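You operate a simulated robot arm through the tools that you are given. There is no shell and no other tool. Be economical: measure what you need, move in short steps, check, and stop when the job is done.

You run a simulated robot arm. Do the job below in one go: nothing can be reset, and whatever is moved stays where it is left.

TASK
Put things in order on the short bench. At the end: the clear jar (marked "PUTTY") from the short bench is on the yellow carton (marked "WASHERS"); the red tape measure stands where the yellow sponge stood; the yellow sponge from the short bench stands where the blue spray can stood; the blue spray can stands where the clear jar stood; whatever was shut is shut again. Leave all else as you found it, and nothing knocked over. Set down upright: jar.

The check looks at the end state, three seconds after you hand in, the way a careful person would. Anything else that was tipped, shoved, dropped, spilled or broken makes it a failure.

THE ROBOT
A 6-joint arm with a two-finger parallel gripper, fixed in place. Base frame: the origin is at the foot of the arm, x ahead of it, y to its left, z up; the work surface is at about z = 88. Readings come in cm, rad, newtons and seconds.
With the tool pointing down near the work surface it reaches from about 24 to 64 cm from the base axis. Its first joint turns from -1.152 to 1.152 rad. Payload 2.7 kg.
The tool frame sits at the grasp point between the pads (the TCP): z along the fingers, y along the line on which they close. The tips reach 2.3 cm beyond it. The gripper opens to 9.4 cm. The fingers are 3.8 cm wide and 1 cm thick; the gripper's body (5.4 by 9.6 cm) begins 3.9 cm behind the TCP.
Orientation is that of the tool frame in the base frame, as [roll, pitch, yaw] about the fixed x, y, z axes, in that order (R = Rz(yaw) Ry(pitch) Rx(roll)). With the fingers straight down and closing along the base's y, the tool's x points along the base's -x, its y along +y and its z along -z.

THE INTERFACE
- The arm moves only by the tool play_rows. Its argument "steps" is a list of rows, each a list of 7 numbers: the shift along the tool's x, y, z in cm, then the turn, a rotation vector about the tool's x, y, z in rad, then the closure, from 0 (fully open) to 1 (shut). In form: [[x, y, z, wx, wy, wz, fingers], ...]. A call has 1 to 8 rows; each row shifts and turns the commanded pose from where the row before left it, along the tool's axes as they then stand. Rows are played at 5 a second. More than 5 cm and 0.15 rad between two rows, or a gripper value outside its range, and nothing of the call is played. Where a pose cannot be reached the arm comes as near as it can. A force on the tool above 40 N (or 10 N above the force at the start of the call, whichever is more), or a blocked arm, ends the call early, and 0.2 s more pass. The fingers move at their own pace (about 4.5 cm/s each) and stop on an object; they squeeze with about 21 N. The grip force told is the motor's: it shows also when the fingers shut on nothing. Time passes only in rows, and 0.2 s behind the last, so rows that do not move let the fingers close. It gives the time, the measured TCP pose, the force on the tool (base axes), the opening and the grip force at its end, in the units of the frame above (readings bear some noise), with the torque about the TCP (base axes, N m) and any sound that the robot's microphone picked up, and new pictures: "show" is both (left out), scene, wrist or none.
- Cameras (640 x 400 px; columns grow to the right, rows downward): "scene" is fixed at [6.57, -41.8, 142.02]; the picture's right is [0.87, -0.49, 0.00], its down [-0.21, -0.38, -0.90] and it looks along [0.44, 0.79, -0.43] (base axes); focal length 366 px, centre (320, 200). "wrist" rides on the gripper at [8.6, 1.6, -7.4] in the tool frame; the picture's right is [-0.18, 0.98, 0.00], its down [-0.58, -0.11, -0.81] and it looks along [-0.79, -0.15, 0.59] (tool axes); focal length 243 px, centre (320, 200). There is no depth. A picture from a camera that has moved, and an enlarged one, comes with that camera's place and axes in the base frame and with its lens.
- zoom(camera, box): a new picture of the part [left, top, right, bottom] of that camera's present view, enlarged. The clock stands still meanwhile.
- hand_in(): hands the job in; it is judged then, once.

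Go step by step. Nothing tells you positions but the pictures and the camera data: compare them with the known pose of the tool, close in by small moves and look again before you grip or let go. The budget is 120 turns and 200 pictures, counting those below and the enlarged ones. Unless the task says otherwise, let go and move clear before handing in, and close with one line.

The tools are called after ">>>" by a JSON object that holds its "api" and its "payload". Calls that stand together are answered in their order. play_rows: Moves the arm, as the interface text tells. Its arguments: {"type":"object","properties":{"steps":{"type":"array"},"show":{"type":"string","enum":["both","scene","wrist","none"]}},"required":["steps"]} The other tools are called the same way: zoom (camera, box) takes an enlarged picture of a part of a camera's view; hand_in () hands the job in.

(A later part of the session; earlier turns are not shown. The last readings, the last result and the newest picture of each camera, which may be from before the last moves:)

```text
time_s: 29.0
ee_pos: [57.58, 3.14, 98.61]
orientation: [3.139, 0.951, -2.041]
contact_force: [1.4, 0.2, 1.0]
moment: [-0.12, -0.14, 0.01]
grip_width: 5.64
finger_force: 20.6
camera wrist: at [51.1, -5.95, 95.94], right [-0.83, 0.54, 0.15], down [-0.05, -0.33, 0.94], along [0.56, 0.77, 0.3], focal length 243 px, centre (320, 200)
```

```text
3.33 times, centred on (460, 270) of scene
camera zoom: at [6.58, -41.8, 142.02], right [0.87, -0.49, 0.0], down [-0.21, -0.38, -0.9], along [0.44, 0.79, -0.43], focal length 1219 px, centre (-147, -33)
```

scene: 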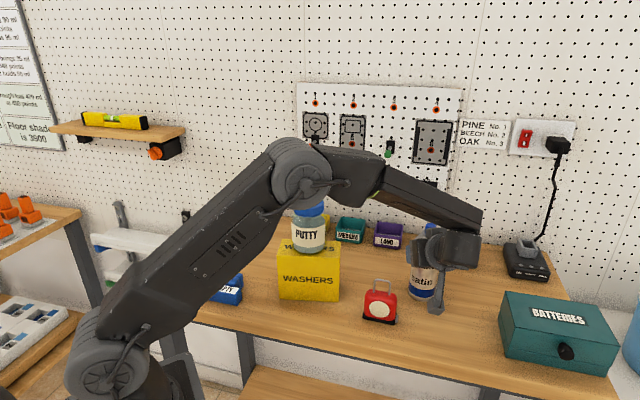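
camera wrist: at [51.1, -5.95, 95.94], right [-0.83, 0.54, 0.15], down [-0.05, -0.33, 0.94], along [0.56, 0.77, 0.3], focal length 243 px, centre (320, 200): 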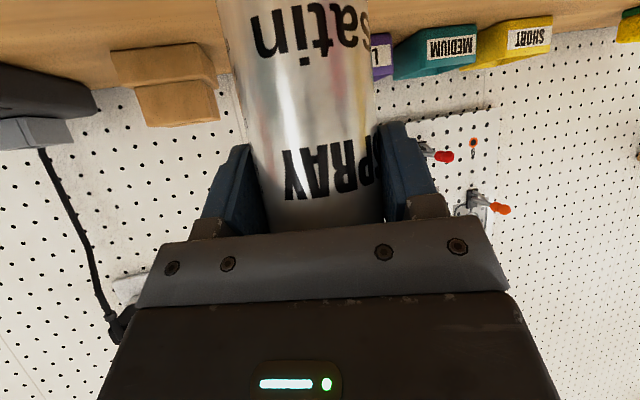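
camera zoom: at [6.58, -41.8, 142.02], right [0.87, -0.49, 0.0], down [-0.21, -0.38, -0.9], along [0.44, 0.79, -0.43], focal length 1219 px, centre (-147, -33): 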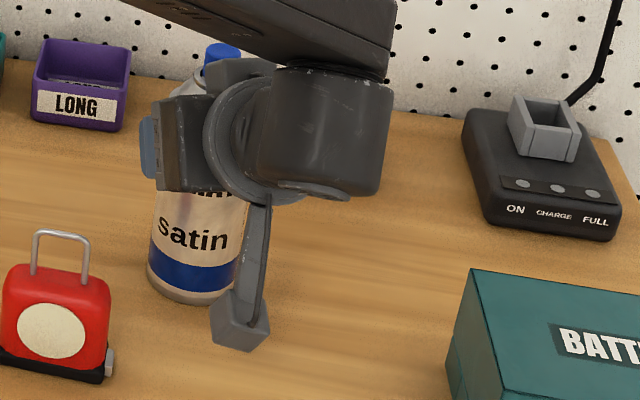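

Gripped at 5.64 cm. Lift gently, a few centimetres first.

>>> {"api": "play_rows", "payload": {"steps": [[-0.25, 0, -0.17, 0, 0, 0, 1], [-0.33, 0, -0.23, 0, 0, 0, 1], [-0.49, 0, -0.35, 0, 0, 0, 1], [-0.65, 0, -0.46, 0, 0, 0, 1], [-0.65, 0, -0.46, 0, 0, 0, 1], [0, 0, 0, 0, 0, 0, 1]], "show": "wrist"}}

>>> {"api": "zoom", "payload": {"camera": "scene", "box": [380, 210, 540, 330]}}

```text
time_s: 30.4
ee_pos: [57.62, 3.25, 101.78]
orientation: [3.138, 0.951, -2.042]
contact_force: [-0.8, 0.3, -2.7]
moment: [-0.02, 0.0, 0.02]
grip_width: 5.65
finger_force: 21.2
camera wrist: at [51.0, -6.02, 98.99], right [-0.83, 0.54, 0.15], down [-0.05, -0.33, 0.94], along [0.56, 0.77, 0.3], focal length 243 px, centre (320, 200)
```

wrist: 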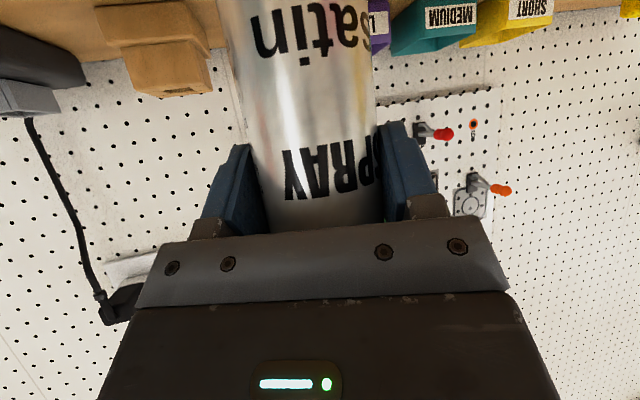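

```text
3.33 times, centred on (460, 270) of scene
camera zoom: at [6.58, -41.8, 142.02], right [0.87, -0.49, 0.0], down [-0.21, -0.38, -0.9], along [0.44, 0.79, -0.43], focal length 1219 px, centre (-147, -33)
```

zoom: 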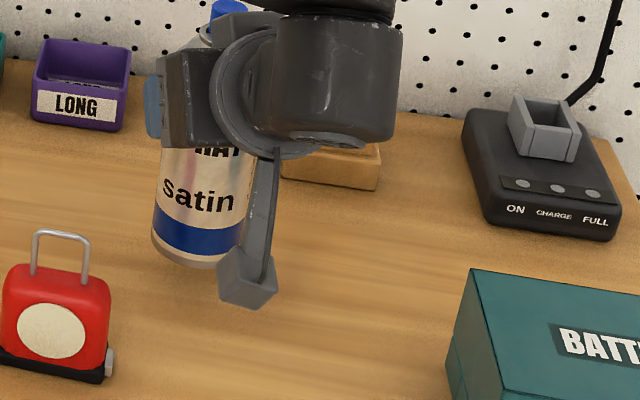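

Secure. Lift high to clear the jar on the carton.

>>> {"api": "play_rows", "payload": {"steps": [[-1.22, 0, -0.87, 0, 0, 0, 1], [-2.04, 0, -1.445, 0, 0, 0, 1], [-2.45, 0, -1.73, 0, 0, 0, 1], [-2.45, 0, -1.73, 0, 0, 0, 1], [-2.45, 0, -1.73, 0, 0, 0, 1], [-2.45, 0, -1.73, 0, 0, 0, 1], [-2.45, 0, -1.73, 0, 0, 0, 1], [-1.63, 0, -1.16, 0, 0, 0, 1]]}}

```text
time_s: 32.2
ee_pos: [57.4, 3.22, 122.53]
orientation: [3.138, 0.95, -2.043]
contact_force: [0.0, 0.6, -1.2]
moment: [0.0, -0.01, 0.02]
grip_width: 5.65
finger_force: 20.6
camera wrist: at [50.88, -5.96, 119.86], right [-0.83, 0.54, 0.15], down [-0.05, -0.33, 0.94], along [0.56, 0.77, 0.3], focal length 243 px, centre (320, 200)
```

scene: 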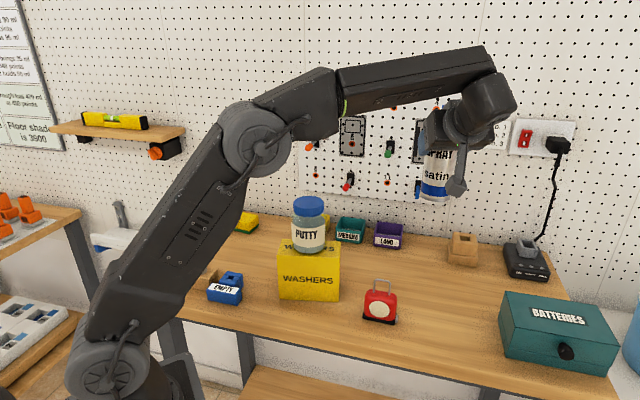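
wrist: 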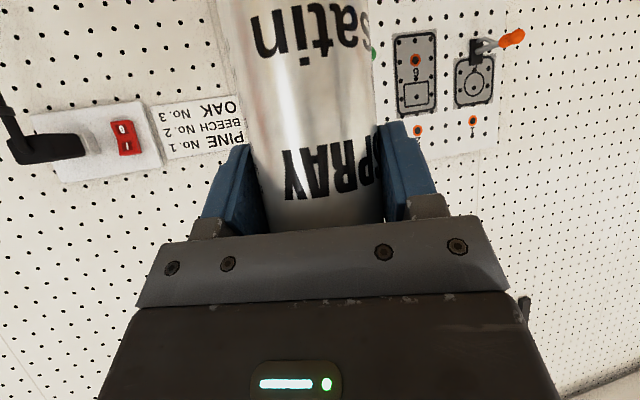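

Now carry it over toward the jar's old spot.

>>> {"api": "play_rows", "payload": {"steps": [[-0.33, 1.4, 0.47, 0, 0, 0, 1], [-0.66, 2.78, 0.93, 0, 0, 0, 1], [-0.66, 2.78, 0.93, 0, 0, 0, 1], [-0.66, 2.78, 0.93, 0, 0, 0, 1], [-0.66, 2.78, 0.93, 0, 0, 0, 1], [-0.66, 2.78, 0.93, 0, 0, 0, 1], [-0.66, 2.78, 0.93, 0, 0, 0, 1], [-0.66, 2.78, 0.93, 0, 0, 0, 1]], "show": "scene"}}

>>> {"api": "play_rows", "payload": {"steps": [[-0.66, 2.78, 0.93, 0, 0, 0, 1], [-0.66, 2.78, 0.93, 0, 0, 0, 1], [-0.66, 2.78, 0.93, 0, 0, 0, 1], [-0.66, 2.78, 0.93, 0, 0, 0, 1], [-0.66, 2.78, 0.93, 0, 0, 0, 1], [-0.66, 2.78, 0.93, 0, 0, 0, 1], [-0.33, 1.36, 0.45, 0, 0, 0, 1], [0, 0, 0, 0, 0, 0, 1]]}}

```text
time_s: 34.0
ee_pos: [43.0, 20.45, 122.45]
orientation: [3.14, 0.951, -2.043]
contact_force: [-0.3, -0.2, -3.0]
moment: [-0.01, 0.03, 0.03]
grip_width: 5.65
finger_force: 21.5
```

scene: 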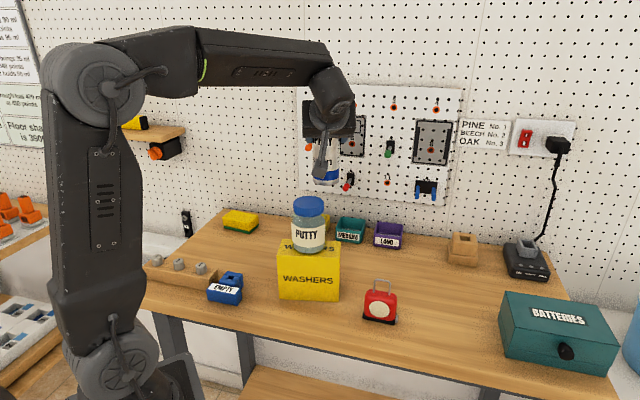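

```text
time_s: 35.8
ee_pos: [30.24, 35.18, 122.68]
orientation: [3.137, 0.952, -2.044]
contact_force: [0.0, 0.3, -1.8]
moment: [-0.02, 0.0, 0.02]
grip_width: 5.64
finger_force: 21.2
camera wrist: at [23.68, 26.02, 119.97], right [-0.83, 0.54, 0.15], down [-0.05, -0.33, 0.94], along [0.56, 0.77, 0.3], focal length 243 px, centre (320, 200)
```

scene: 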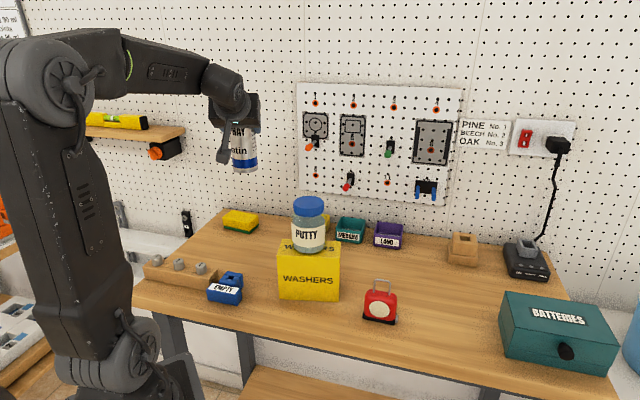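
wrist: 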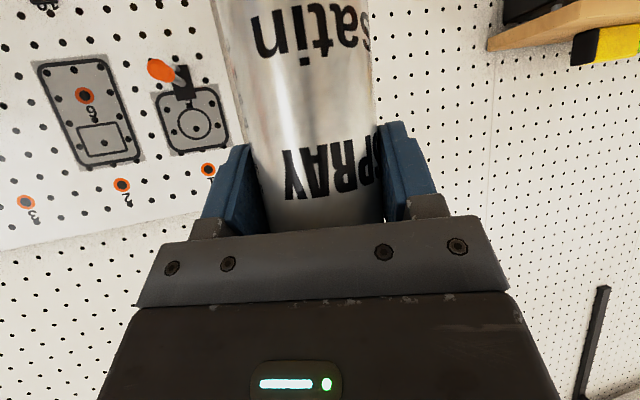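

Over the old jar spot (scene pixel of its base was about (255, 256)). Lower partway and check.

>>> {"api": "play_rows", "payload": {"steps": [[1.22, 0, 0.87, 0, 0, 0, 1], [1.96, 0, 1.39, 0, 0, 0, 1], [1.96, 0, 1.39, 0, 0, 0, 1], [1.96, 0, 1.39, 0, 0, 0, 1], [1.96, 0, 1.39, 0, 0, 0, 1], [1.96, 0, 1.39, 0, 0, 0, 1], [1.96, 0, 1.39, 0, 0, 0, 1], [1.63, 0, 1.16, 0, 0, 0, 1]]}}

>>> {"api": "zoom", "payload": {"camera": "scene", "box": [180, 190, 340, 310]}}

```text
time_s: 37.6
ee_pos: [30.35, 35.0, 104.69]
orientation: [3.138, 0.951, -2.045]
contact_force: [1.3, 0.0, -2.9]
moment: [-0.04, 0.02, 0.0]
grip_width: 5.65
finger_force: 20.7
camera wrist: at [23.78, 25.93, 101.98], right [-0.83, 0.54, 0.15], down [-0.05, -0.33, 0.94], along [0.56, 0.77, 0.3], focal length 243 px, centre (320, 200)
```

scene: 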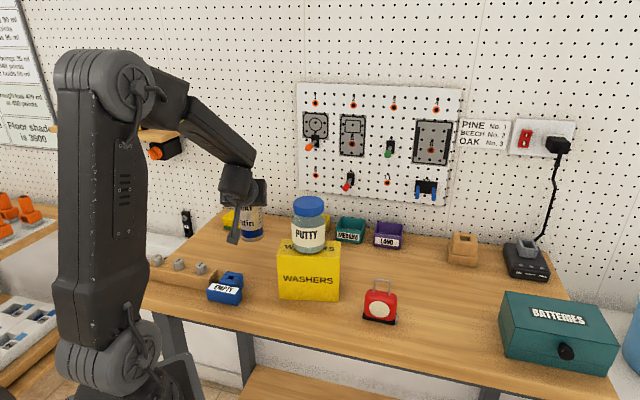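
wrist: 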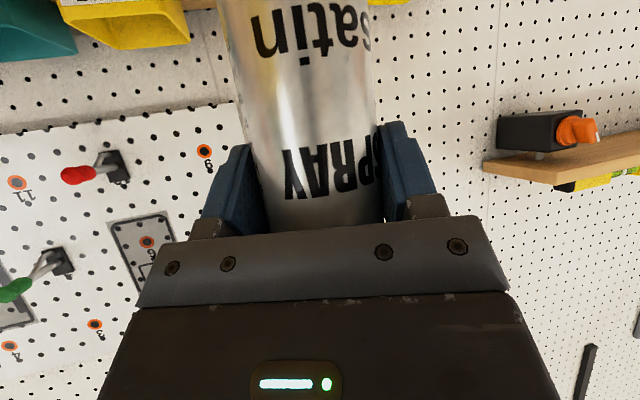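

```text
3.33 times, centred on (260, 250) of scene
camera zoom: at [6.58, -41.8, 142.02], right [0.87, -0.49, 0.0], down [-0.21, -0.38, -0.9], along [0.44, 0.79, -0.43], focal length 1219 px, centre (520, 33)
```

zoom: 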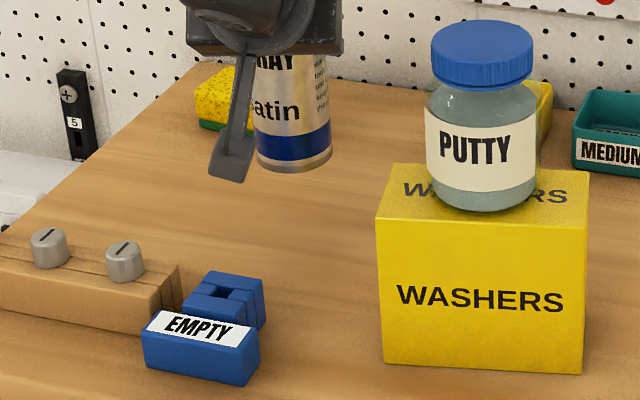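

The can is slightly short of the old jar spot; nudge 0.7 cm forward and lower to contact.

>>> {"api": "play_rows", "payload": {"steps": [[-0.4, 0, 0.57, 0, 0, 0, 1], [1.22, 0, 0.87, 0, 0, 0, 1], [1.22, 0, 0.87, 0, 0, 0, 1], [1.22, 0, 0.87, 0, 0, 0, 1], [0.82, 0, 0.58, 0, 0, 0, 1], [0.16, 0, 0.12, 0, 0, 0, 1], [0, 0, 0, 0, 0, 0, 1]]}}

>>> {"api": "zoom", "payload": {"camera": "scene", "box": [180, 190, 340, 310]}}

```text
time_s: 39.2
ee_pos: [30.61, 35.68, 98.95]
orientation: [3.137, 0.95, -2.043]
contact_force: [-0.4, 0.5, -2.4]
moment: [-0.01, 0.0, 0.01]
grip_width: 5.6
finger_force: 21.3
camera wrist: at [24.0, 26.48, 96.28], right [-0.83, 0.54, 0.15], down [-0.05, -0.33, 0.94], along [0.56, 0.77, 0.3], focal length 243 px, centre (320, 200)
```

scene: 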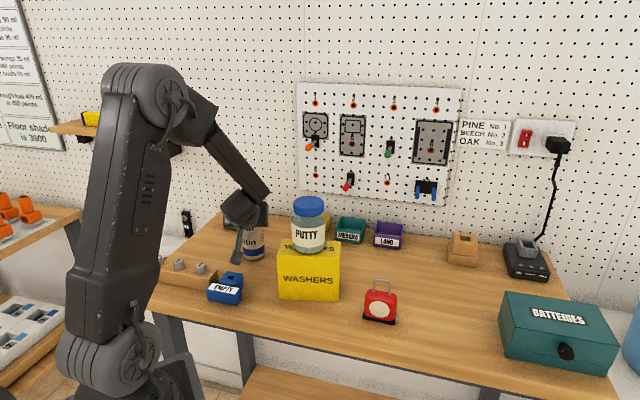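
wrist: 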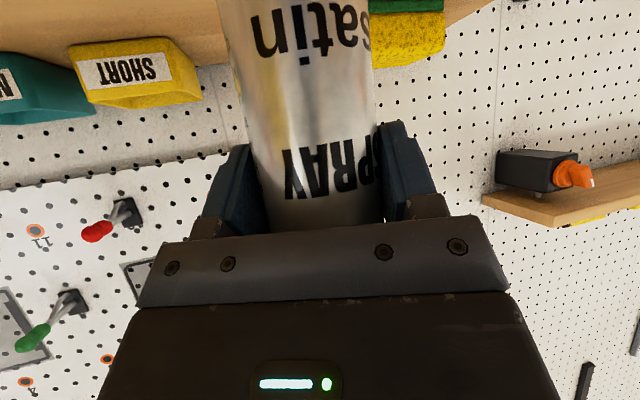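

```text
3.33 times, centred on (260, 250) of scene
camera zoom: at [6.58, -41.8, 142.02], right [0.87, -0.49, 0.0], down [-0.21, -0.38, -0.9], along [0.44, 0.79, -0.43], focal length 1219 px, centre (520, 33)
```

zoom: 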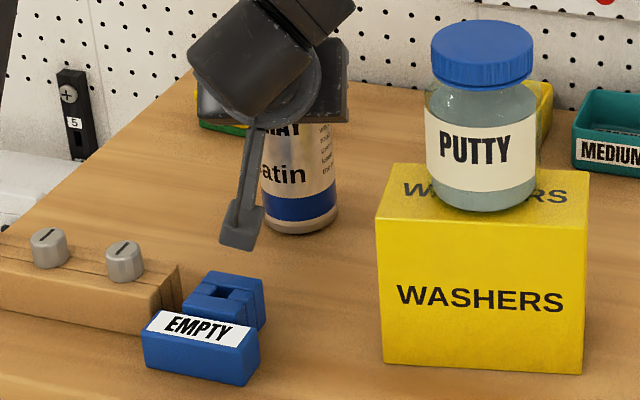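

Position matches the jar's old base. Lower the last bit to contact.

>>> {"api": "play_rows", "payload": {"steps": [[0.16, 0, 0.12, 0, 0, 0, 1], [0.12, 0, 0.09, 0, 0, 0, 1], [0, 0, 0, 0, 0, 0, 1]], "show": "none"}}

```text
time_s: 40.0
ee_pos: [30.37, 35.59, 98.66]
orientation: [3.14, 0.952, -2.043]
contact_force: [-1.0, -0.3, 0.1]
moment: [-0.11, 0.03, -0.06]
grip_width: 5.63
finger_force: 20.4
```

Contact just made. A hair lower, then release.

>>> {"api": "play_rows", "payload": {"steps": [[0.06, 0, 0.04, 0, 0, 0, 1], [0, 0, 0, 0, 0, 0, 0.6], [0, 0, 0, 0, 0, 0, 0.2], [0, 0, 0, 0, 0, 0, 0], [0, 0, 0, 0, 0, 0, 0], [0, 0, 0, 0, 0, 0, 0]]}}

```text
time_s: 41.4
ee_pos: [30.59, 35.55, 98.6]
orientation: [3.139, 0.951, -2.043]
contact_force: [-0.1, -0.2, 0.4]
moment: [0.03, 0.04, 0.01]
grip_width: 9.39
finger_force: 0.0
camera wrist: at [23.96, 26.49, 95.83], right [-0.83, 0.54, 0.15], down [-0.05, -0.33, 0.94], along [0.56, 0.77, 0.3], focal length 243 px, centre (320, 200)
```

scene: 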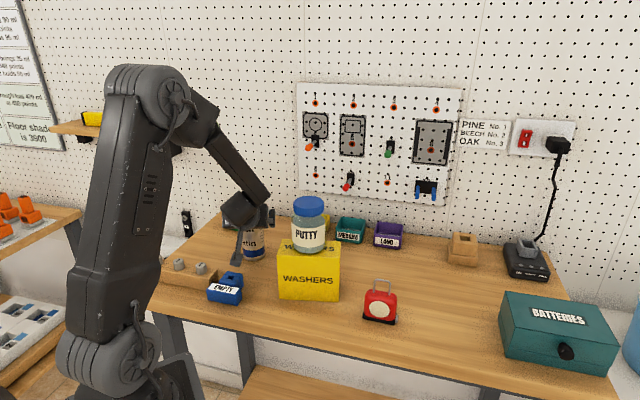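
wrist: 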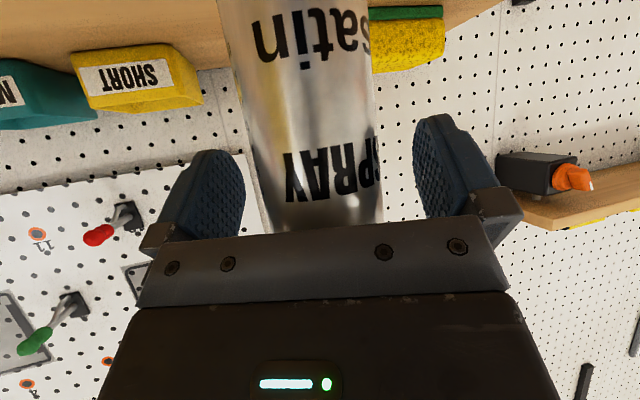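

The can stands in place. Retreat, rise and start levelling the tool for the sponge.

>>> {"api": "play_rows", "payload": {"steps": [[0, 0, -2, 0, 0, 0, 0], [0, 0, -3, 0, 0, 0, 0], [0, 0, -2, 0, 0, 0, 0], [-3.2, 0, -2.3, 0, 0, 0, 0], [-3.2, 0, -2.3, 0, 0, 0, 0], [-3.2, 0, -2.3, 0, 0, 0, 0], [-3.2, 0, -2.3, 0, 0, 0, 0], [0, 0, 0, 0, 0.15, 0, 0]]}}

>>> {"api": "zoom", "payload": {"camera": "scene", "box": [180, 190, 340, 310]}}

```text
time_s: 43.2
ee_pos: [27.83, 30.54, 118.52]
orientation: [3.139, 0.801, -2.042]
contact_force: [-0.7, 0.1, -0.4]
moment: [-0.02, 0.02, -0.04]
grip_width: 9.4
finger_force: 0.1
camera wrist: at [21.21, 21.1, 117.57], right [-0.82, 0.56, 0.13], down [0.02, -0.21, 0.98], along [0.57, 0.8, 0.16], focal length 243 px, centre (320, 200)
```

scene: 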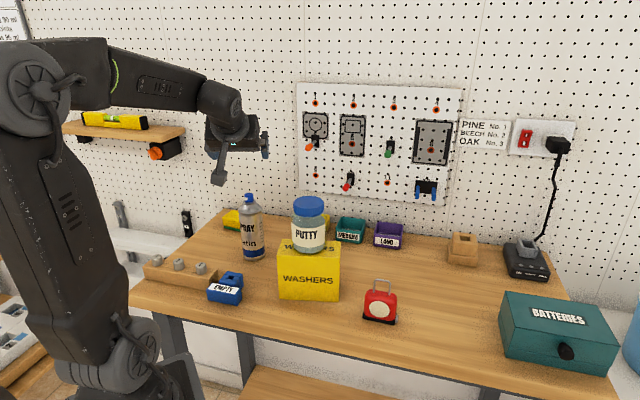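
wrist: 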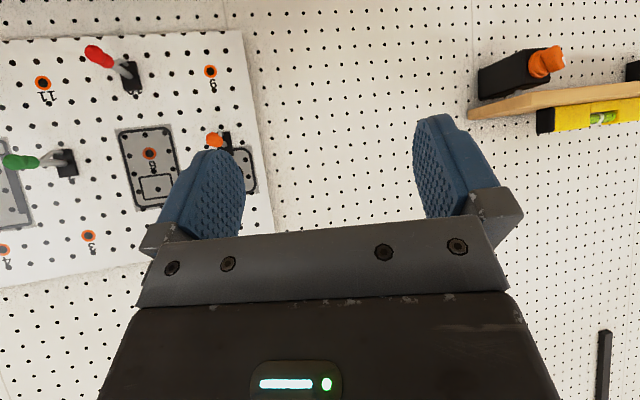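

```text
3.33 times, centred on (260, 250) of scene
camera zoom: at [6.57, -41.8, 142.02], right [0.87, -0.49, 0.0], down [-0.21, -0.38, -0.9], along [0.44, 0.79, -0.43], focal length 1219 px, centre (520, 33)
```

zoom: 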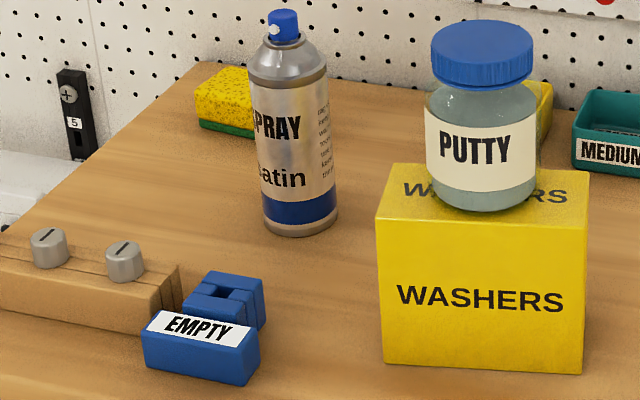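

The can stands upright. Level the tool and rotate toward the sponge's orientation.

>>> {"api": "play_rows", "payload": {"steps": [[0, 0, 0, 0, 0.15, 0, 0], [0, 0, 0, 0, 0.15, 0, 0], [0, 0, 0, 0, 0.15, 0, 0], [0, 0, 0, 0, 0.15, 0, 0], [0, 0, 0, 0, 0.15, 0, 0], [0, 0, 0, 0, 0.051, 0, 0], [0, 0, 0, 0, 0, -0.15, 0], [0, 0, 0, 0, 0, -0.15, 0]], "show": "none"}}

>>> {"api": "play_rows", "payload": {"steps": [[0, 0, 0, 0, 0, -0.15, 0], [0, 0, 0, 0, 0, -0.15, 0], [0, 0, 0, 0, 0, -0.15, 0], [0, 0, 0, 0, 0, -0.15, 0], [0, 0, 0, 0, 0, -0.15, 0], [0, 0, 0, 0, 0, -0.05, 0]]}}

```text
time_s: 45.0
ee_pos: [27.98, 30.55, 118.45]
orientation: [3.139, 0.0, -1.736]
contact_force: [0.0, 0.0, 0.1]
moment: [-0.01, -0.02, 0.02]
grip_width: 9.41
finger_force: 0.1
```

```text
time_s: 46.4
ee_pos: [27.97, 30.44, 118.29]
orientation: [-3.141, 0.002, -0.938]
contact_force: [-0.7, 0.4, 0.2]
moment: [0.02, 0.0, 0.01]
grip_width: 9.41
finger_force: 0.1
camera wrist: at [31.59, 22.65, 125.82], right [-0.9, -0.43, 0.0], down [-0.25, 0.53, 0.81], along [-0.35, 0.73, -0.59], focal length 243 px, centre (320, 200)
```

scene: 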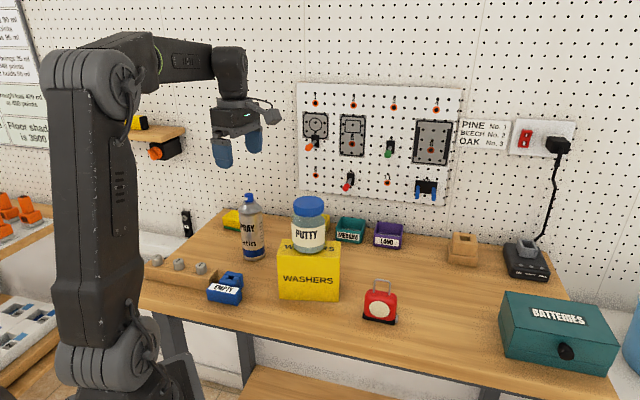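
wrist: 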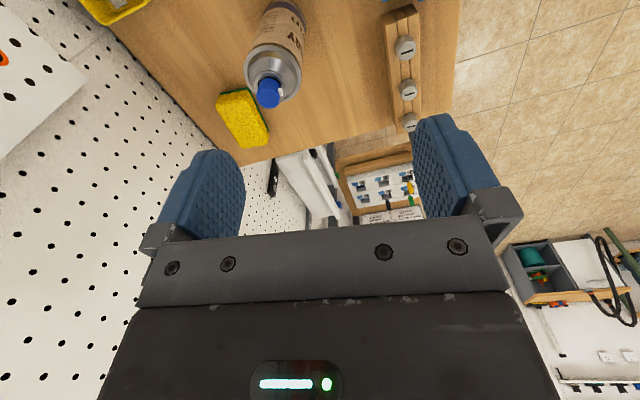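

Move over the sponge and look.

>>> {"api": "play_rows", "payload": {"steps": [[-2.86, -3.14, 0, 0, 0, 0, 0], [-2.86, -3.14, 0, 0, 0, 0, 0], [-2.86, -3.14, 0, 0, 0, 0, 0], [-2.86, -3.14, 0, 0, 0, 0, 0], [-2.86, -3.14, 0, 0, 0, 0, 0], [0, 0, 4, 0, 0, 0, 0], [0, 0, 4, 0, 0, 0, 0], [0, 0, 0, 0, 0, 0, 0]]}}

>>> {"api": "zoom", "payload": {"camera": "scene", "box": [180, 150, 340, 270]}}

```text
time_s: 48.2
ee_pos: [31.14, 47.6, 109.52]
orientation: [3.141, 0.001, -0.94]
contact_force: [-0.7, 0.3, 0.1]
moment: [0.0, 0.01, -0.01]
grip_width: 9.41
finger_force: 0.0
out of reach, approached as far as the arm can: row 5
camera wrist: at [34.82, 39.68, 117.06], right [-0.9, -0.43, 0.0], down [-0.25, 0.53, 0.81], along [-0.35, 0.73, -0.59], focal length 243 px, centre (320, 200)
```

scene: 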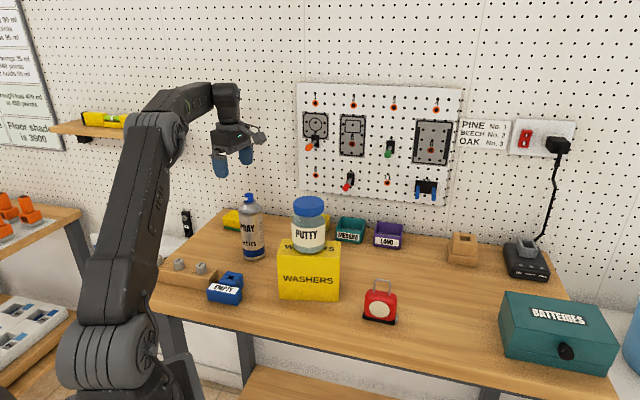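
wrist: 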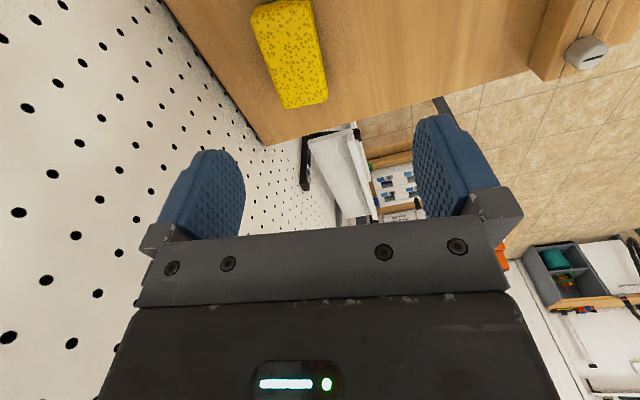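

```text
3.33 times, centred on (260, 210) of scene
camera zoom: at [6.57, -41.8, 142.02], right [0.87, -0.49, 0.0], down [-0.21, -0.38, -0.9], along [0.44, 0.79, -0.43], focal length 1219 px, centre (520, 167)
```

zoom: 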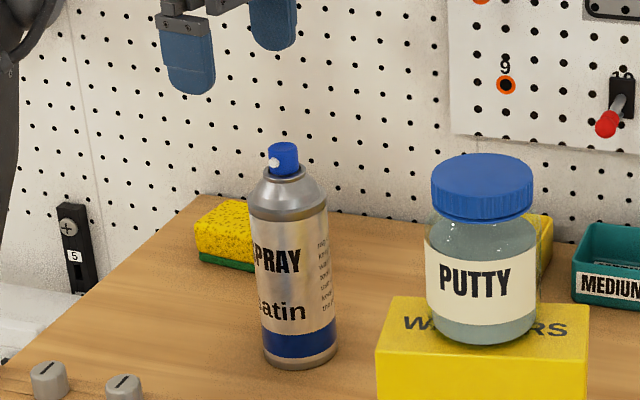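

The sponge centre is confirmed at (32.2, 51.4) and the tool yaw matches it. Reach is limited up high, so I'll descend first, then correct.

>>> {"api": "play_rows", "payload": {"steps": [[0, 0, 4, 0, 0, 0, 0], [0, 0, 4, 0, 0, 0, 0], [0, 0, 0, 0, 0, 0, 0]], "show": "none"}}

```text
time_s: 49.0
ee_pos: [31.19, 47.74, 101.4]
orientation: [-3.14, 0.003, -0.941]
contact_force: [0.3, 0.7, 0.5]
moment: [0.0, 0.01, -0.01]
grip_width: 9.41
finger_force: 0.1
```

>>> {"api": "play_rows", "payload": {"steps": [[-1.15, -1.47, 1, 0, 0, 0, 0], [-1.15, -1.47, 1, 0, 0, 0, 0], [0, 0, 1.5, 0, 0, 0, 0], [0, 0, 0, 0, 0, 0, 0]]}}

>>> {"api": "zoom", "payload": {"camera": "scene", "box": [180, 150, 340, 270]}}

```text
time_s: 50.0
ee_pos: [32.05, 51.48, 98.14]
orientation: [3.141, 0.001, -0.94]
contact_force: [-0.2, 0.2, 1.0]
moment: [0.01, 0.05, -0.02]
grip_width: 9.38
finger_force: 0.1
camera wrist: at [35.73, 43.44, 105.53], right [-0.9, -0.43, 0.0], down [-0.25, 0.53, 0.81], along [-0.35, 0.73, -0.59], focal length 243 px, centre (320, 200)
```

scene: 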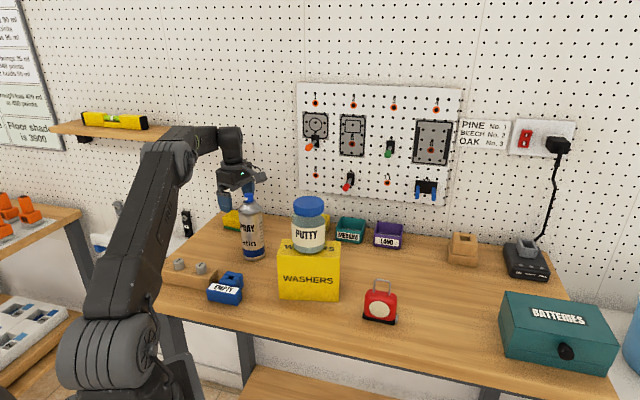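
wrist: 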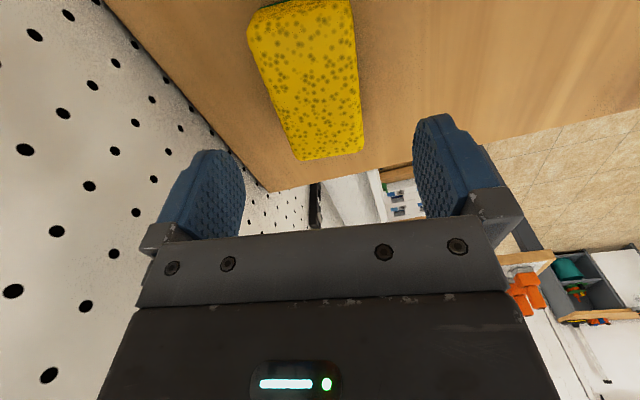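

```text
3.33 times, centred on (260, 210) of scene
camera zoom: at [6.57, -41.8, 142.02], right [0.87, -0.49, 0.0], down [-0.21, -0.38, -0.9], along [0.44, 0.79, -0.43], focal length 1219 px, centre (520, 167)
```

zoom: 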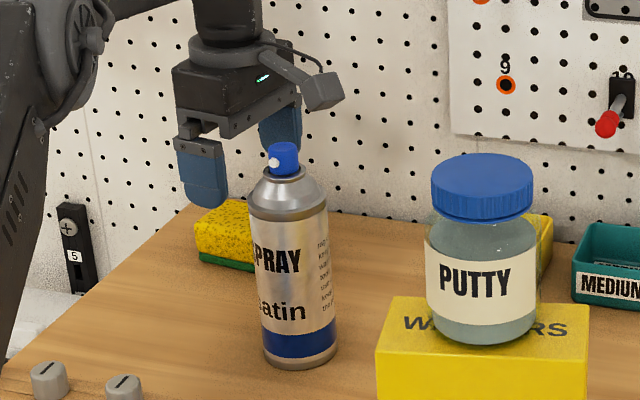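

Aligned. Descend around the sponge.

>>> {"api": "play_rows", "payload": {"steps": [[0, 0, 3, 0, 0, 0, 0], [0, 0, 2.5, 0, 0, 0, 0], [0, 0, 1.5, 0, 0, 0, 0], [0, 0, 0.3, 0, 0, 0, 0], [0, 0, 0, 0, 0, 0, 0]]}}

>>> {"api": "zoom", "payload": {"camera": "scene", "box": [180, 150, 340, 270]}}

```text
time_s: 51.2
ee_pos: [32.21, 51.49, 90.57]
orientation: [3.141, 0.002, -0.941]
contact_force: [0.1, -0.1, 0.5]
moment: [-0.02, 0.01, 0.0]
grip_width: 9.39
finger_force: 0.0
camera wrist: at [35.88, 43.52, 97.94], right [-0.9, -0.43, 0.0], down [-0.25, 0.53, 0.81], along [-0.35, 0.73, -0.59], focal length 243 px, centre (320, 200)
```

scene: 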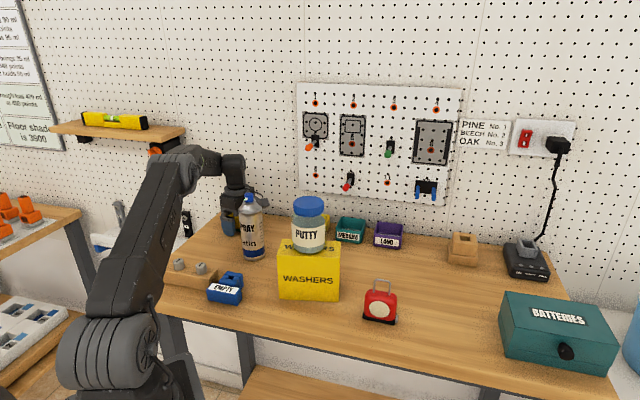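
wrist: 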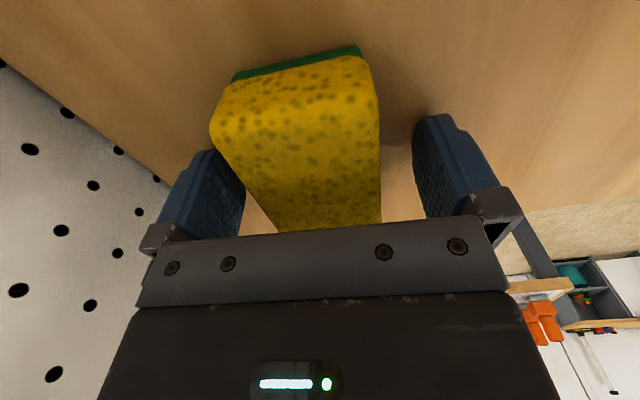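

```text
3.33 times, centred on (260, 210) of scene
camera zoom: at [6.57, -41.8, 142.02], right [0.87, -0.49, 0.0], down [-0.21, -0.38, -0.9], along [0.44, 0.79, -0.43], focal length 1219 px, centre (520, 167)
```

zoom: 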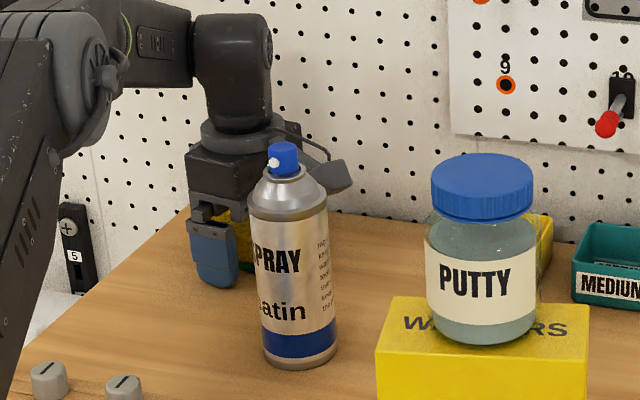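

Fingers straddle the sponge. Close and lift.

>>> {"api": "play_rows", "payload": {"steps": [[0, 0, 0, 0, 0, 0, 0.5], [0, 0, 0, 0, 0, 0, 1], [0, 0, 0, 0, 0, 0, 1], [0, 0, 0, 0, 0, 0, 1], [0, 0, 0, 0, 0, 0, 1], [0, 0, -0.4, 0, 0, 0, 1], [0, 0, -0.8, 0, 0, 0, 1], [0, 0, 0, 0, 0, 0, 1]]}}

```text
time_s: 53.0
ee_pos: [32.14, 51.43, 91.72]
orientation: [-3.141, 0.002, -0.94]
contact_force: [0.4, -0.3, 0.5]
moment: [0.04, -0.01, 0.02]
grip_width: 5.44
finger_force: 20.5
camera wrist: at [35.84, 43.51, 99.23], right [-0.9, -0.43, 0.0], down [-0.25, 0.53, 0.81], along [-0.35, 0.73, -0.59], focal length 243 px, centre (320, 200)
```

scene: 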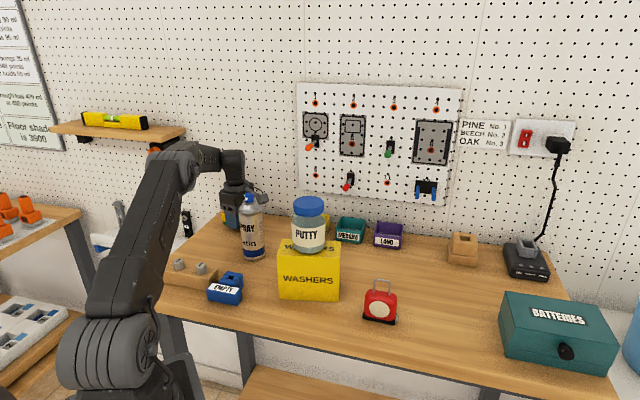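
wrist: 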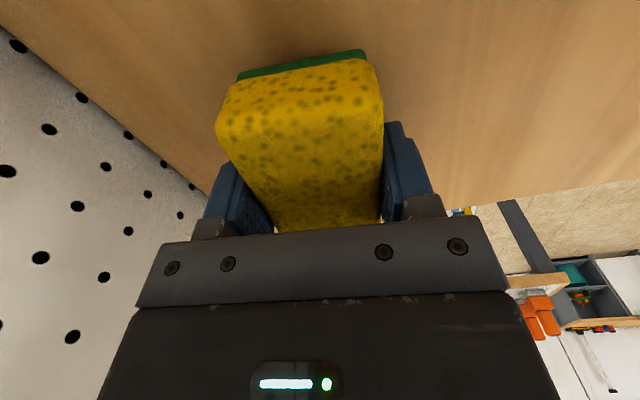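

Sponge is held. Lift and carry it around behind the can and jar.

>>> {"api": "play_rows", "payload": {"steps": [[0, 0, -2.5, 0, 0, 0, 1], [0, 0, -3.5, 0, 0, 0, 1], [0, 0, -3, 0, 0, 0, 1], [4.17, -0.15, -0.5, 0, 0, 0, 1], [4.17, -0.15, -0.5, 0, 0, 0, 1], [4.17, -0.15, -1, 0, 0, 0, 1], [4.17, -0.15, -1.5, 0, 0, 0, 1], [4.17, -0.15, -2, 0, 0, 0, 1]]}}

```text
time_s: 54.7
ee_pos: [42.6, 38.1, 104.27]
orientation: [3.126, 0.012, -0.916]
contact_force: [0.7, 0.1, 0.0]
moment: [0.0, 0.06, 0.03]
grip_width: 5.44
finger_force: 20.9
stopped in row 8: the force on the tool passed its limit at 61 N (the readings are from after the stop); the commanded pose is now the measured one
camera wrist: at [46.71, 30.26, 111.67], right [-0.89, -0.45, 0.02], down [-0.25, 0.53, 0.81], along [-0.38, 0.72, -0.58], focal length 243 px, centre (320, 200)
```

scene: 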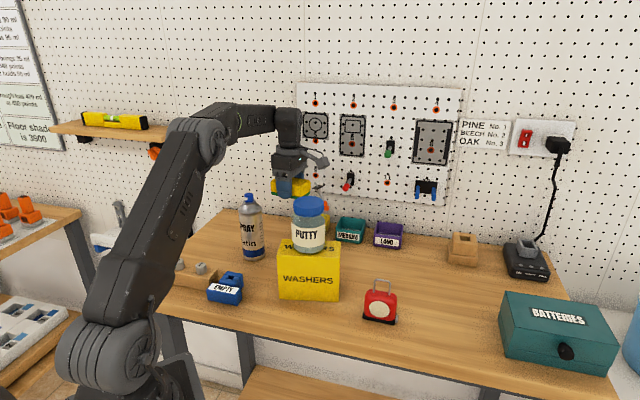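
wrist: 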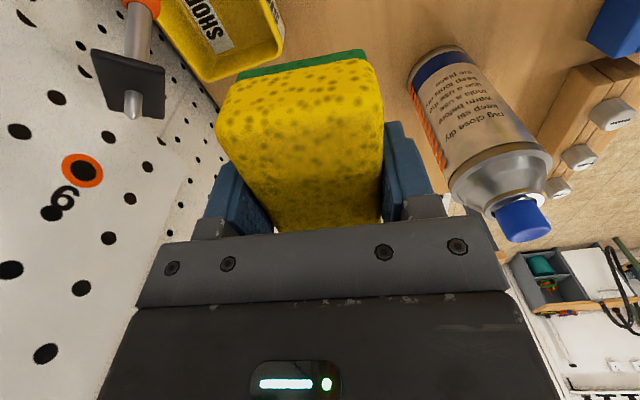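

Something was touched (61 N). I need to look closely before moving.

>>> {"api": "zoom", "payload": {"camera": "scene", "box": [230, 100, 390, 220]}}

>>> {"api": "zoom", "payload": {"camera": "wrist", "box": [0, 0, 320, 200]}}

>>> {"api": "zoom", "payload": {"camera": "scene", "box": [210, 170, 350, 290]}}

```text
3.33 times, centred on (310, 160) of scene
camera zoom: at [6.57, -41.8, 142.02], right [0.87, -0.49, 0.0], down [-0.21, -0.38, -0.9], along [0.44, 0.79, -0.43], focal length 1219 px, centre (353, 333)
```

zoom: 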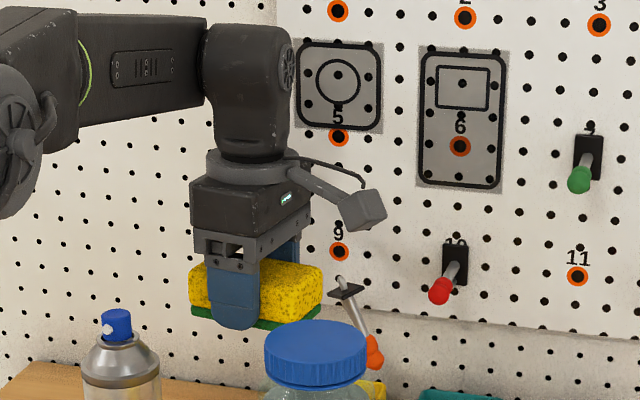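

```text
2.00 times, centred on (160, 100) of wrist
camera zoom: at [46.71, 30.26, 111.67], right [-0.89, -0.45, 0.02], down [-0.25, 0.53, 0.81], along [-0.38, 0.72, -0.58], focal length 485 px, centre (640, 400)
```

zoom: 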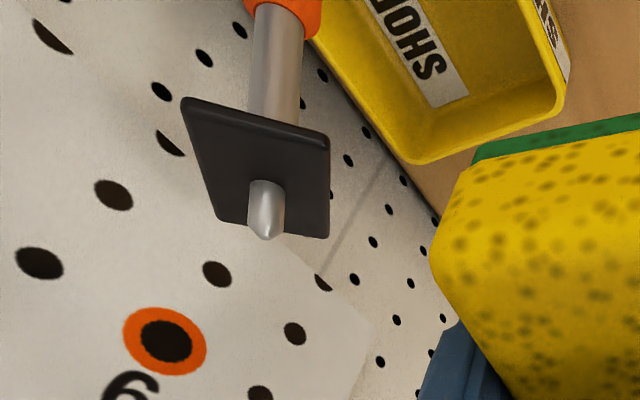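

```text
3.33 times, centred on (280, 230) of scene
camera zoom: at [6.57, -41.8, 142.02], right [0.87, -0.49, 0.0], down [-0.21, -0.38, -0.9], along [0.44, 0.79, -0.43], focal length 1219 px, centre (453, 100)
```

zoom: 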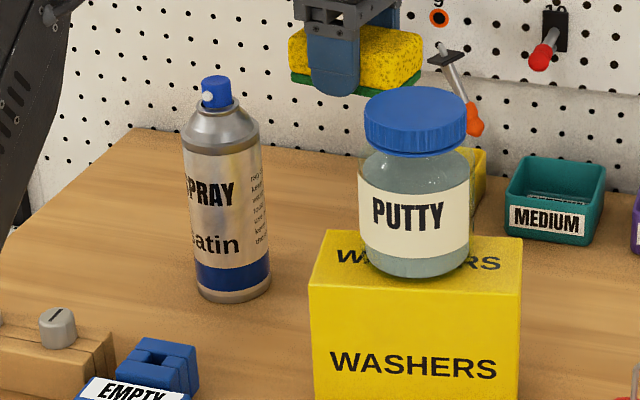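

I've knocked an orange-handled tool off the wall panel (hook 5); it seems to be falling. Let it settle and see where it lands.

>>> {"api": "play_rows", "payload": {"steps": [[0, 0, 0, 0, 0, 0, 1], [0, 0, 0, 0, 0, 0, 1], [0, 0, 0, 0, 0, 0, 1], [0, 0, 0, 0, 0, 0, 1]]}}

>>> {"api": "zoom", "payload": {"camera": "scene", "box": [230, 100, 430, 250]}}

```text
time_s: 55.7
ee_pos: [42.7, 38.14, 104.17]
orientation: [3.127, 0.013, -0.917]
contact_force: [-0.3, 1.0, -0.5]
moment: [0.03, 0.01, -0.01]
grip_width: 5.46
finger_force: 21.0
camera wrist: at [46.7, 30.27, 111.69], right [-0.89, -0.45, 0.02], down [-0.25, 0.53, 0.81], along [-0.38, 0.72, -0.58], focal length 243 px, centre (320, 200)
```

scene: 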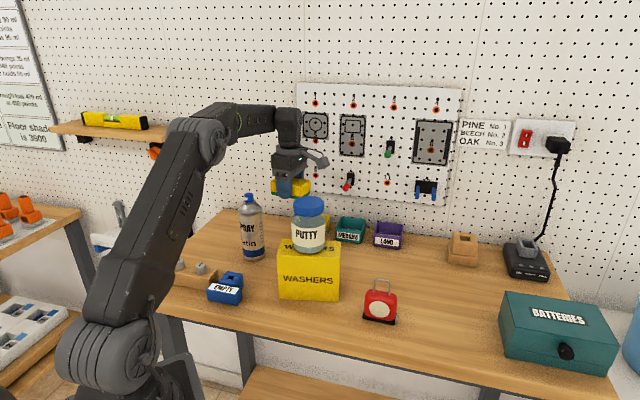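
wrist: 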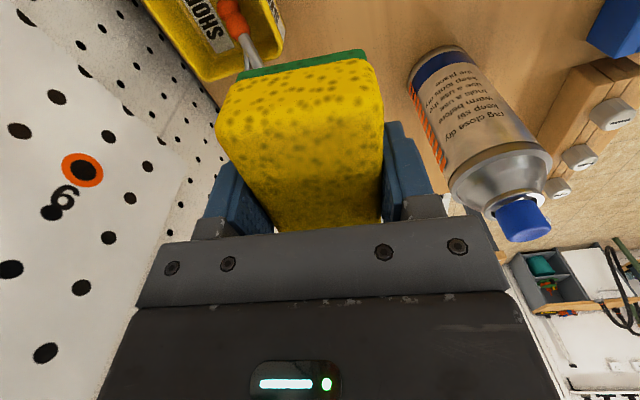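

```text
2.67 times, centred on (330, 175) of scene
camera zoom: at [6.57, -41.8, 142.02], right [0.87, -0.49, 0.0], down [-0.21, -0.38, -0.9], along [0.44, 0.79, -0.43], focal length 976 px, centre (293, 267)
```

zoom: 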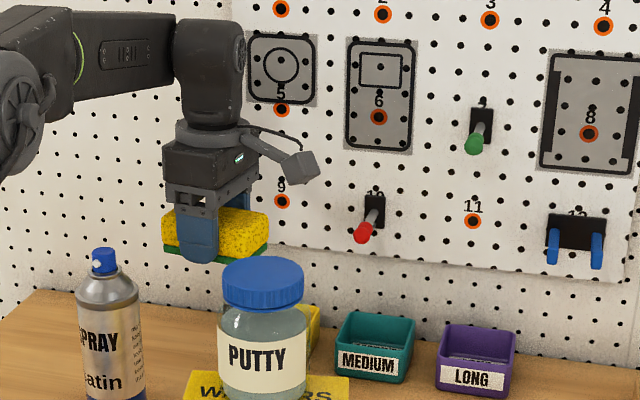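

The tool (a driver/peg from ring 5) fell into the yellow SHORT bin; I'll try to put it back later. First move away from the wall and rise, then finish the sponge.

>>> {"api": "play_rows", "payload": {"steps": [[0.38, 0.98, -1.4, 0.0145, 0.013, 0, 1], [0.76, 1.97, -2.8, 0, 0, 0, 1], [0.76, 1.97, -2.8, 0, 0, 0, 1], [0.76, 1.97, -2.8, 0, 0, 0, 1], [0.76, 1.97, -2.8, 0, 0, 0, 1], [0, 0, -3, 0, 0, 0, 1], [0, 0, 0, 0, 0, 0, 1]]}}

>>> {"api": "zoom", "payload": {"camera": "scene", "box": [290, 180, 430, 260]}}

```text
time_s: 57.3
ee_pos: [37.5, 29.96, 120.11]
orientation: [-3.141, -0.001, -0.916]
contact_force: [0.1, -0.4, -0.9]
moment: [0.02, 0.0, -0.01]
grip_width: 5.41
finger_force: 21.2
camera wrist: at [41.39, 22.15, 127.65], right [-0.89, -0.45, 0.0], down [-0.27, 0.53, 0.81], along [-0.36, 0.72, -0.59], focal length 243 px, centre (320, 200)
```

scene: 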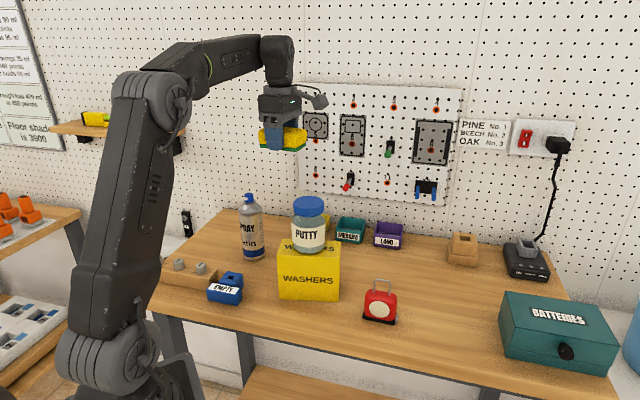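
wrist: 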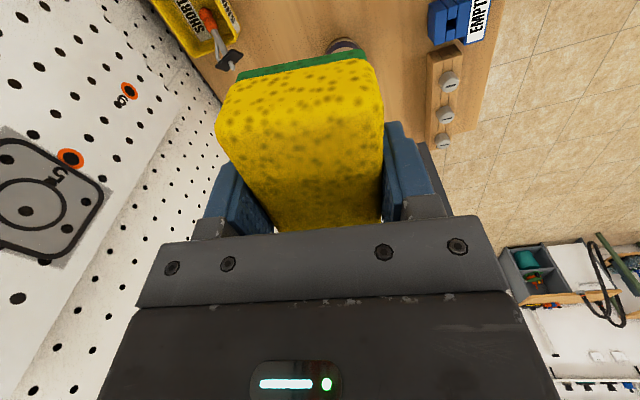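

```text
4.57 times, centred on (360, 220) of scene
camera zoom: at [6.57, -41.8, 142.02], right [0.87, -0.49, 0.0], down [-0.21, -0.38, -0.9], along [0.44, 0.79, -0.43], focal length 1672 px, centre (137, 109)
```

zoom: 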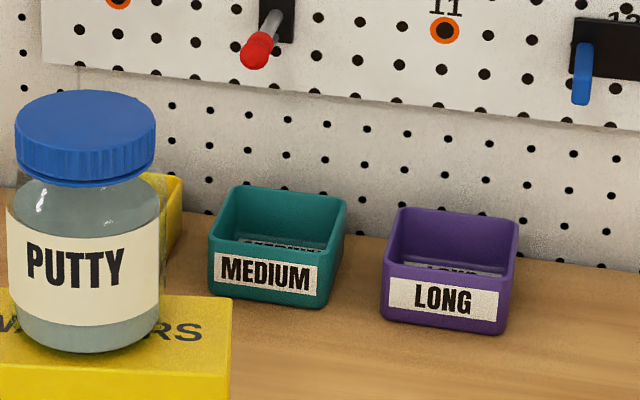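

Driver's lying in the SHORT bin. Now carry the sponge to the can's old spot, about (57.7, 3.4).

>>> {"api": "play_rows", "payload": {"steps": [[4.175, 0, 0, 0, 0, 0, 1], [4.175, 0, 0, 0, 0, 0, 1], [4.175, 0, 1, 0, 0, 0, 1], [4.175, 0, 2, 0, 0, 0, 1], [4.175, 0, 2, 0, 0, 0, 1], [4.175, 0.1, 2.5, 0, 0, 0, 1], [4.175, 0, 2.5, 0, 0, 0, 1], [4.175, 0, 2.5, 0, 0, 0, 1]]}}

```text
time_s: 59.1
ee_pos: [57.84, 3.25, 107.07]
orientation: [-3.139, -0.002, -0.913]
contact_force: [-0.1, -0.2, 0.3]
moment: [0.04, -0.01, 0.04]
grip_width: 5.42
finger_force: 21.3
camera wrist: at [61.78, -4.55, 114.6], right [-0.89, -0.45, 0.0], down [-0.27, 0.53, 0.81], along [-0.36, 0.72, -0.59], focal length 243 px, centre (320, 200)
```

scene: 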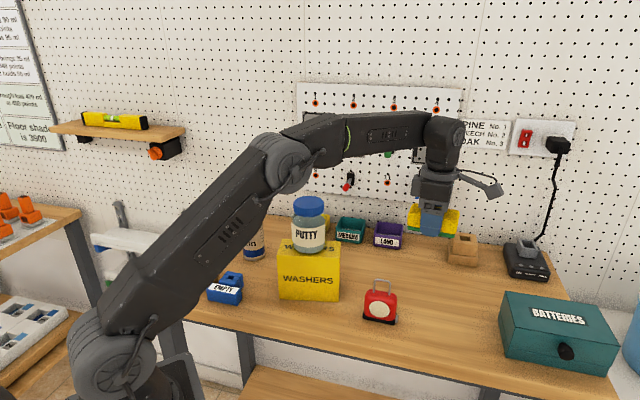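
wrist: 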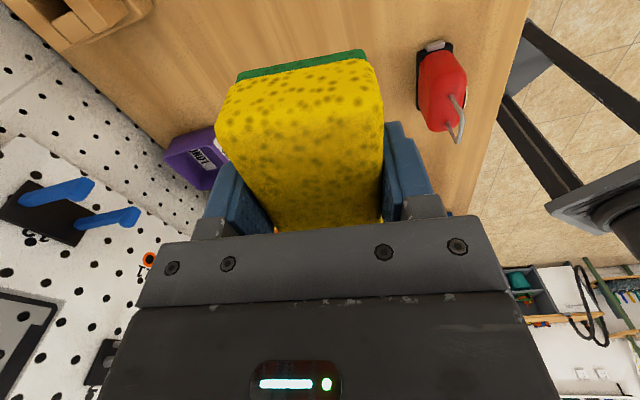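

On target. Lower.

>>> {"api": "play_rows", "payload": {"steps": [[0, 0, 3, 0, 0, 0, 1], [0, 0, 4, 0, 0, 0, 1], [0, 0, 4, 0, 0, 0, 1], [0, 0, 3, 0, 0, 0, 1], [0, 0, 1.2, 0, 0, 0, 1], [0, 0, 0.6, 0, 0, 0, 1], [0, 0, 0, 0, 0, 0, 1]], "show": "none"}}

>>> {"api": "zoom", "payload": {"camera": "scene", "box": [350, 200, 510, 320]}}

```text
time_s: 60.7
ee_pos: [58.02, 3.44, 91.64]
orientation: [3.141, -0.002, -0.916]
contact_force: [-0.3, 0.1, -0.3]
moment: [-0.01, 0.0, 0.04]
grip_width: 5.44
finger_force: 20.6
```

```text
3.33 times, centred on (430, 260) of scene
camera zoom: at [6.57, -41.8, 142.02], right [0.87, -0.49, 0.0], down [-0.21, -0.38, -0.9], along [0.44, 0.79, -0.43], focal length 1219 px, centre (-47, 0)
```

zoom: 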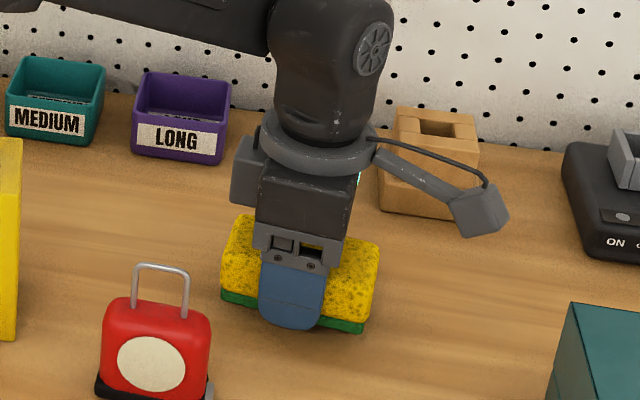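

Matches the can's old base position. Lower the last bit and release.

>>> {"api": "play_rows", "payload": {"steps": [[0, 0, 0.5, 0, 0, 0, 1], [0, 0, 0.4, 0, 0, 0, 1], [0, 0, 0.1, 0, 0, 0, 1], [0, 0, 0, 0, 0, 0, 0.6], [0, 0, 0, 0, 0, 0, 0], [0, 0, 0, 0, 0, 0, 0], [0, 0, 0, 0, 0, 0, 0]], "show": "none"}}

>>> {"api": "zoom", "payload": {"camera": "scene", "box": [350, 200, 510, 320]}}

```text
time_s: 62.3
ee_pos: [58.1, 3.34, 90.63]
orientation: [3.141, 0.001, -0.916]
contact_force: [-0.7, 0.5, 0.5]
moment: [0.01, 0.04, 0.0]
grip_width: 9.38
finger_force: 0.1
```

```text
3.33 times, centred on (430, 260) of scene
camera zoom: at [6.57, -41.8, 142.02], right [0.87, -0.49, 0.0], down [-0.21, -0.38, -0.9], along [0.44, 0.79, -0.43], focal length 1219 px, centre (-47, 0)
```

zoom: 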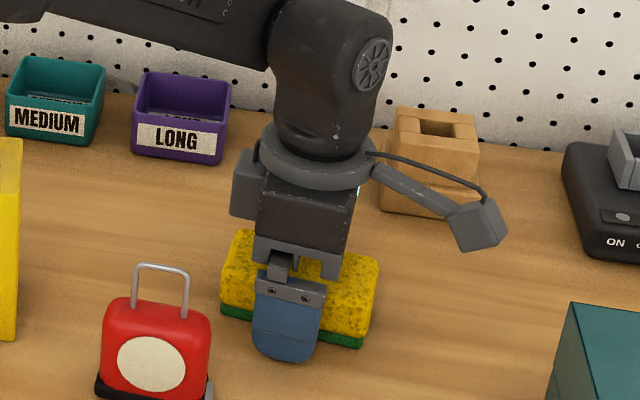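

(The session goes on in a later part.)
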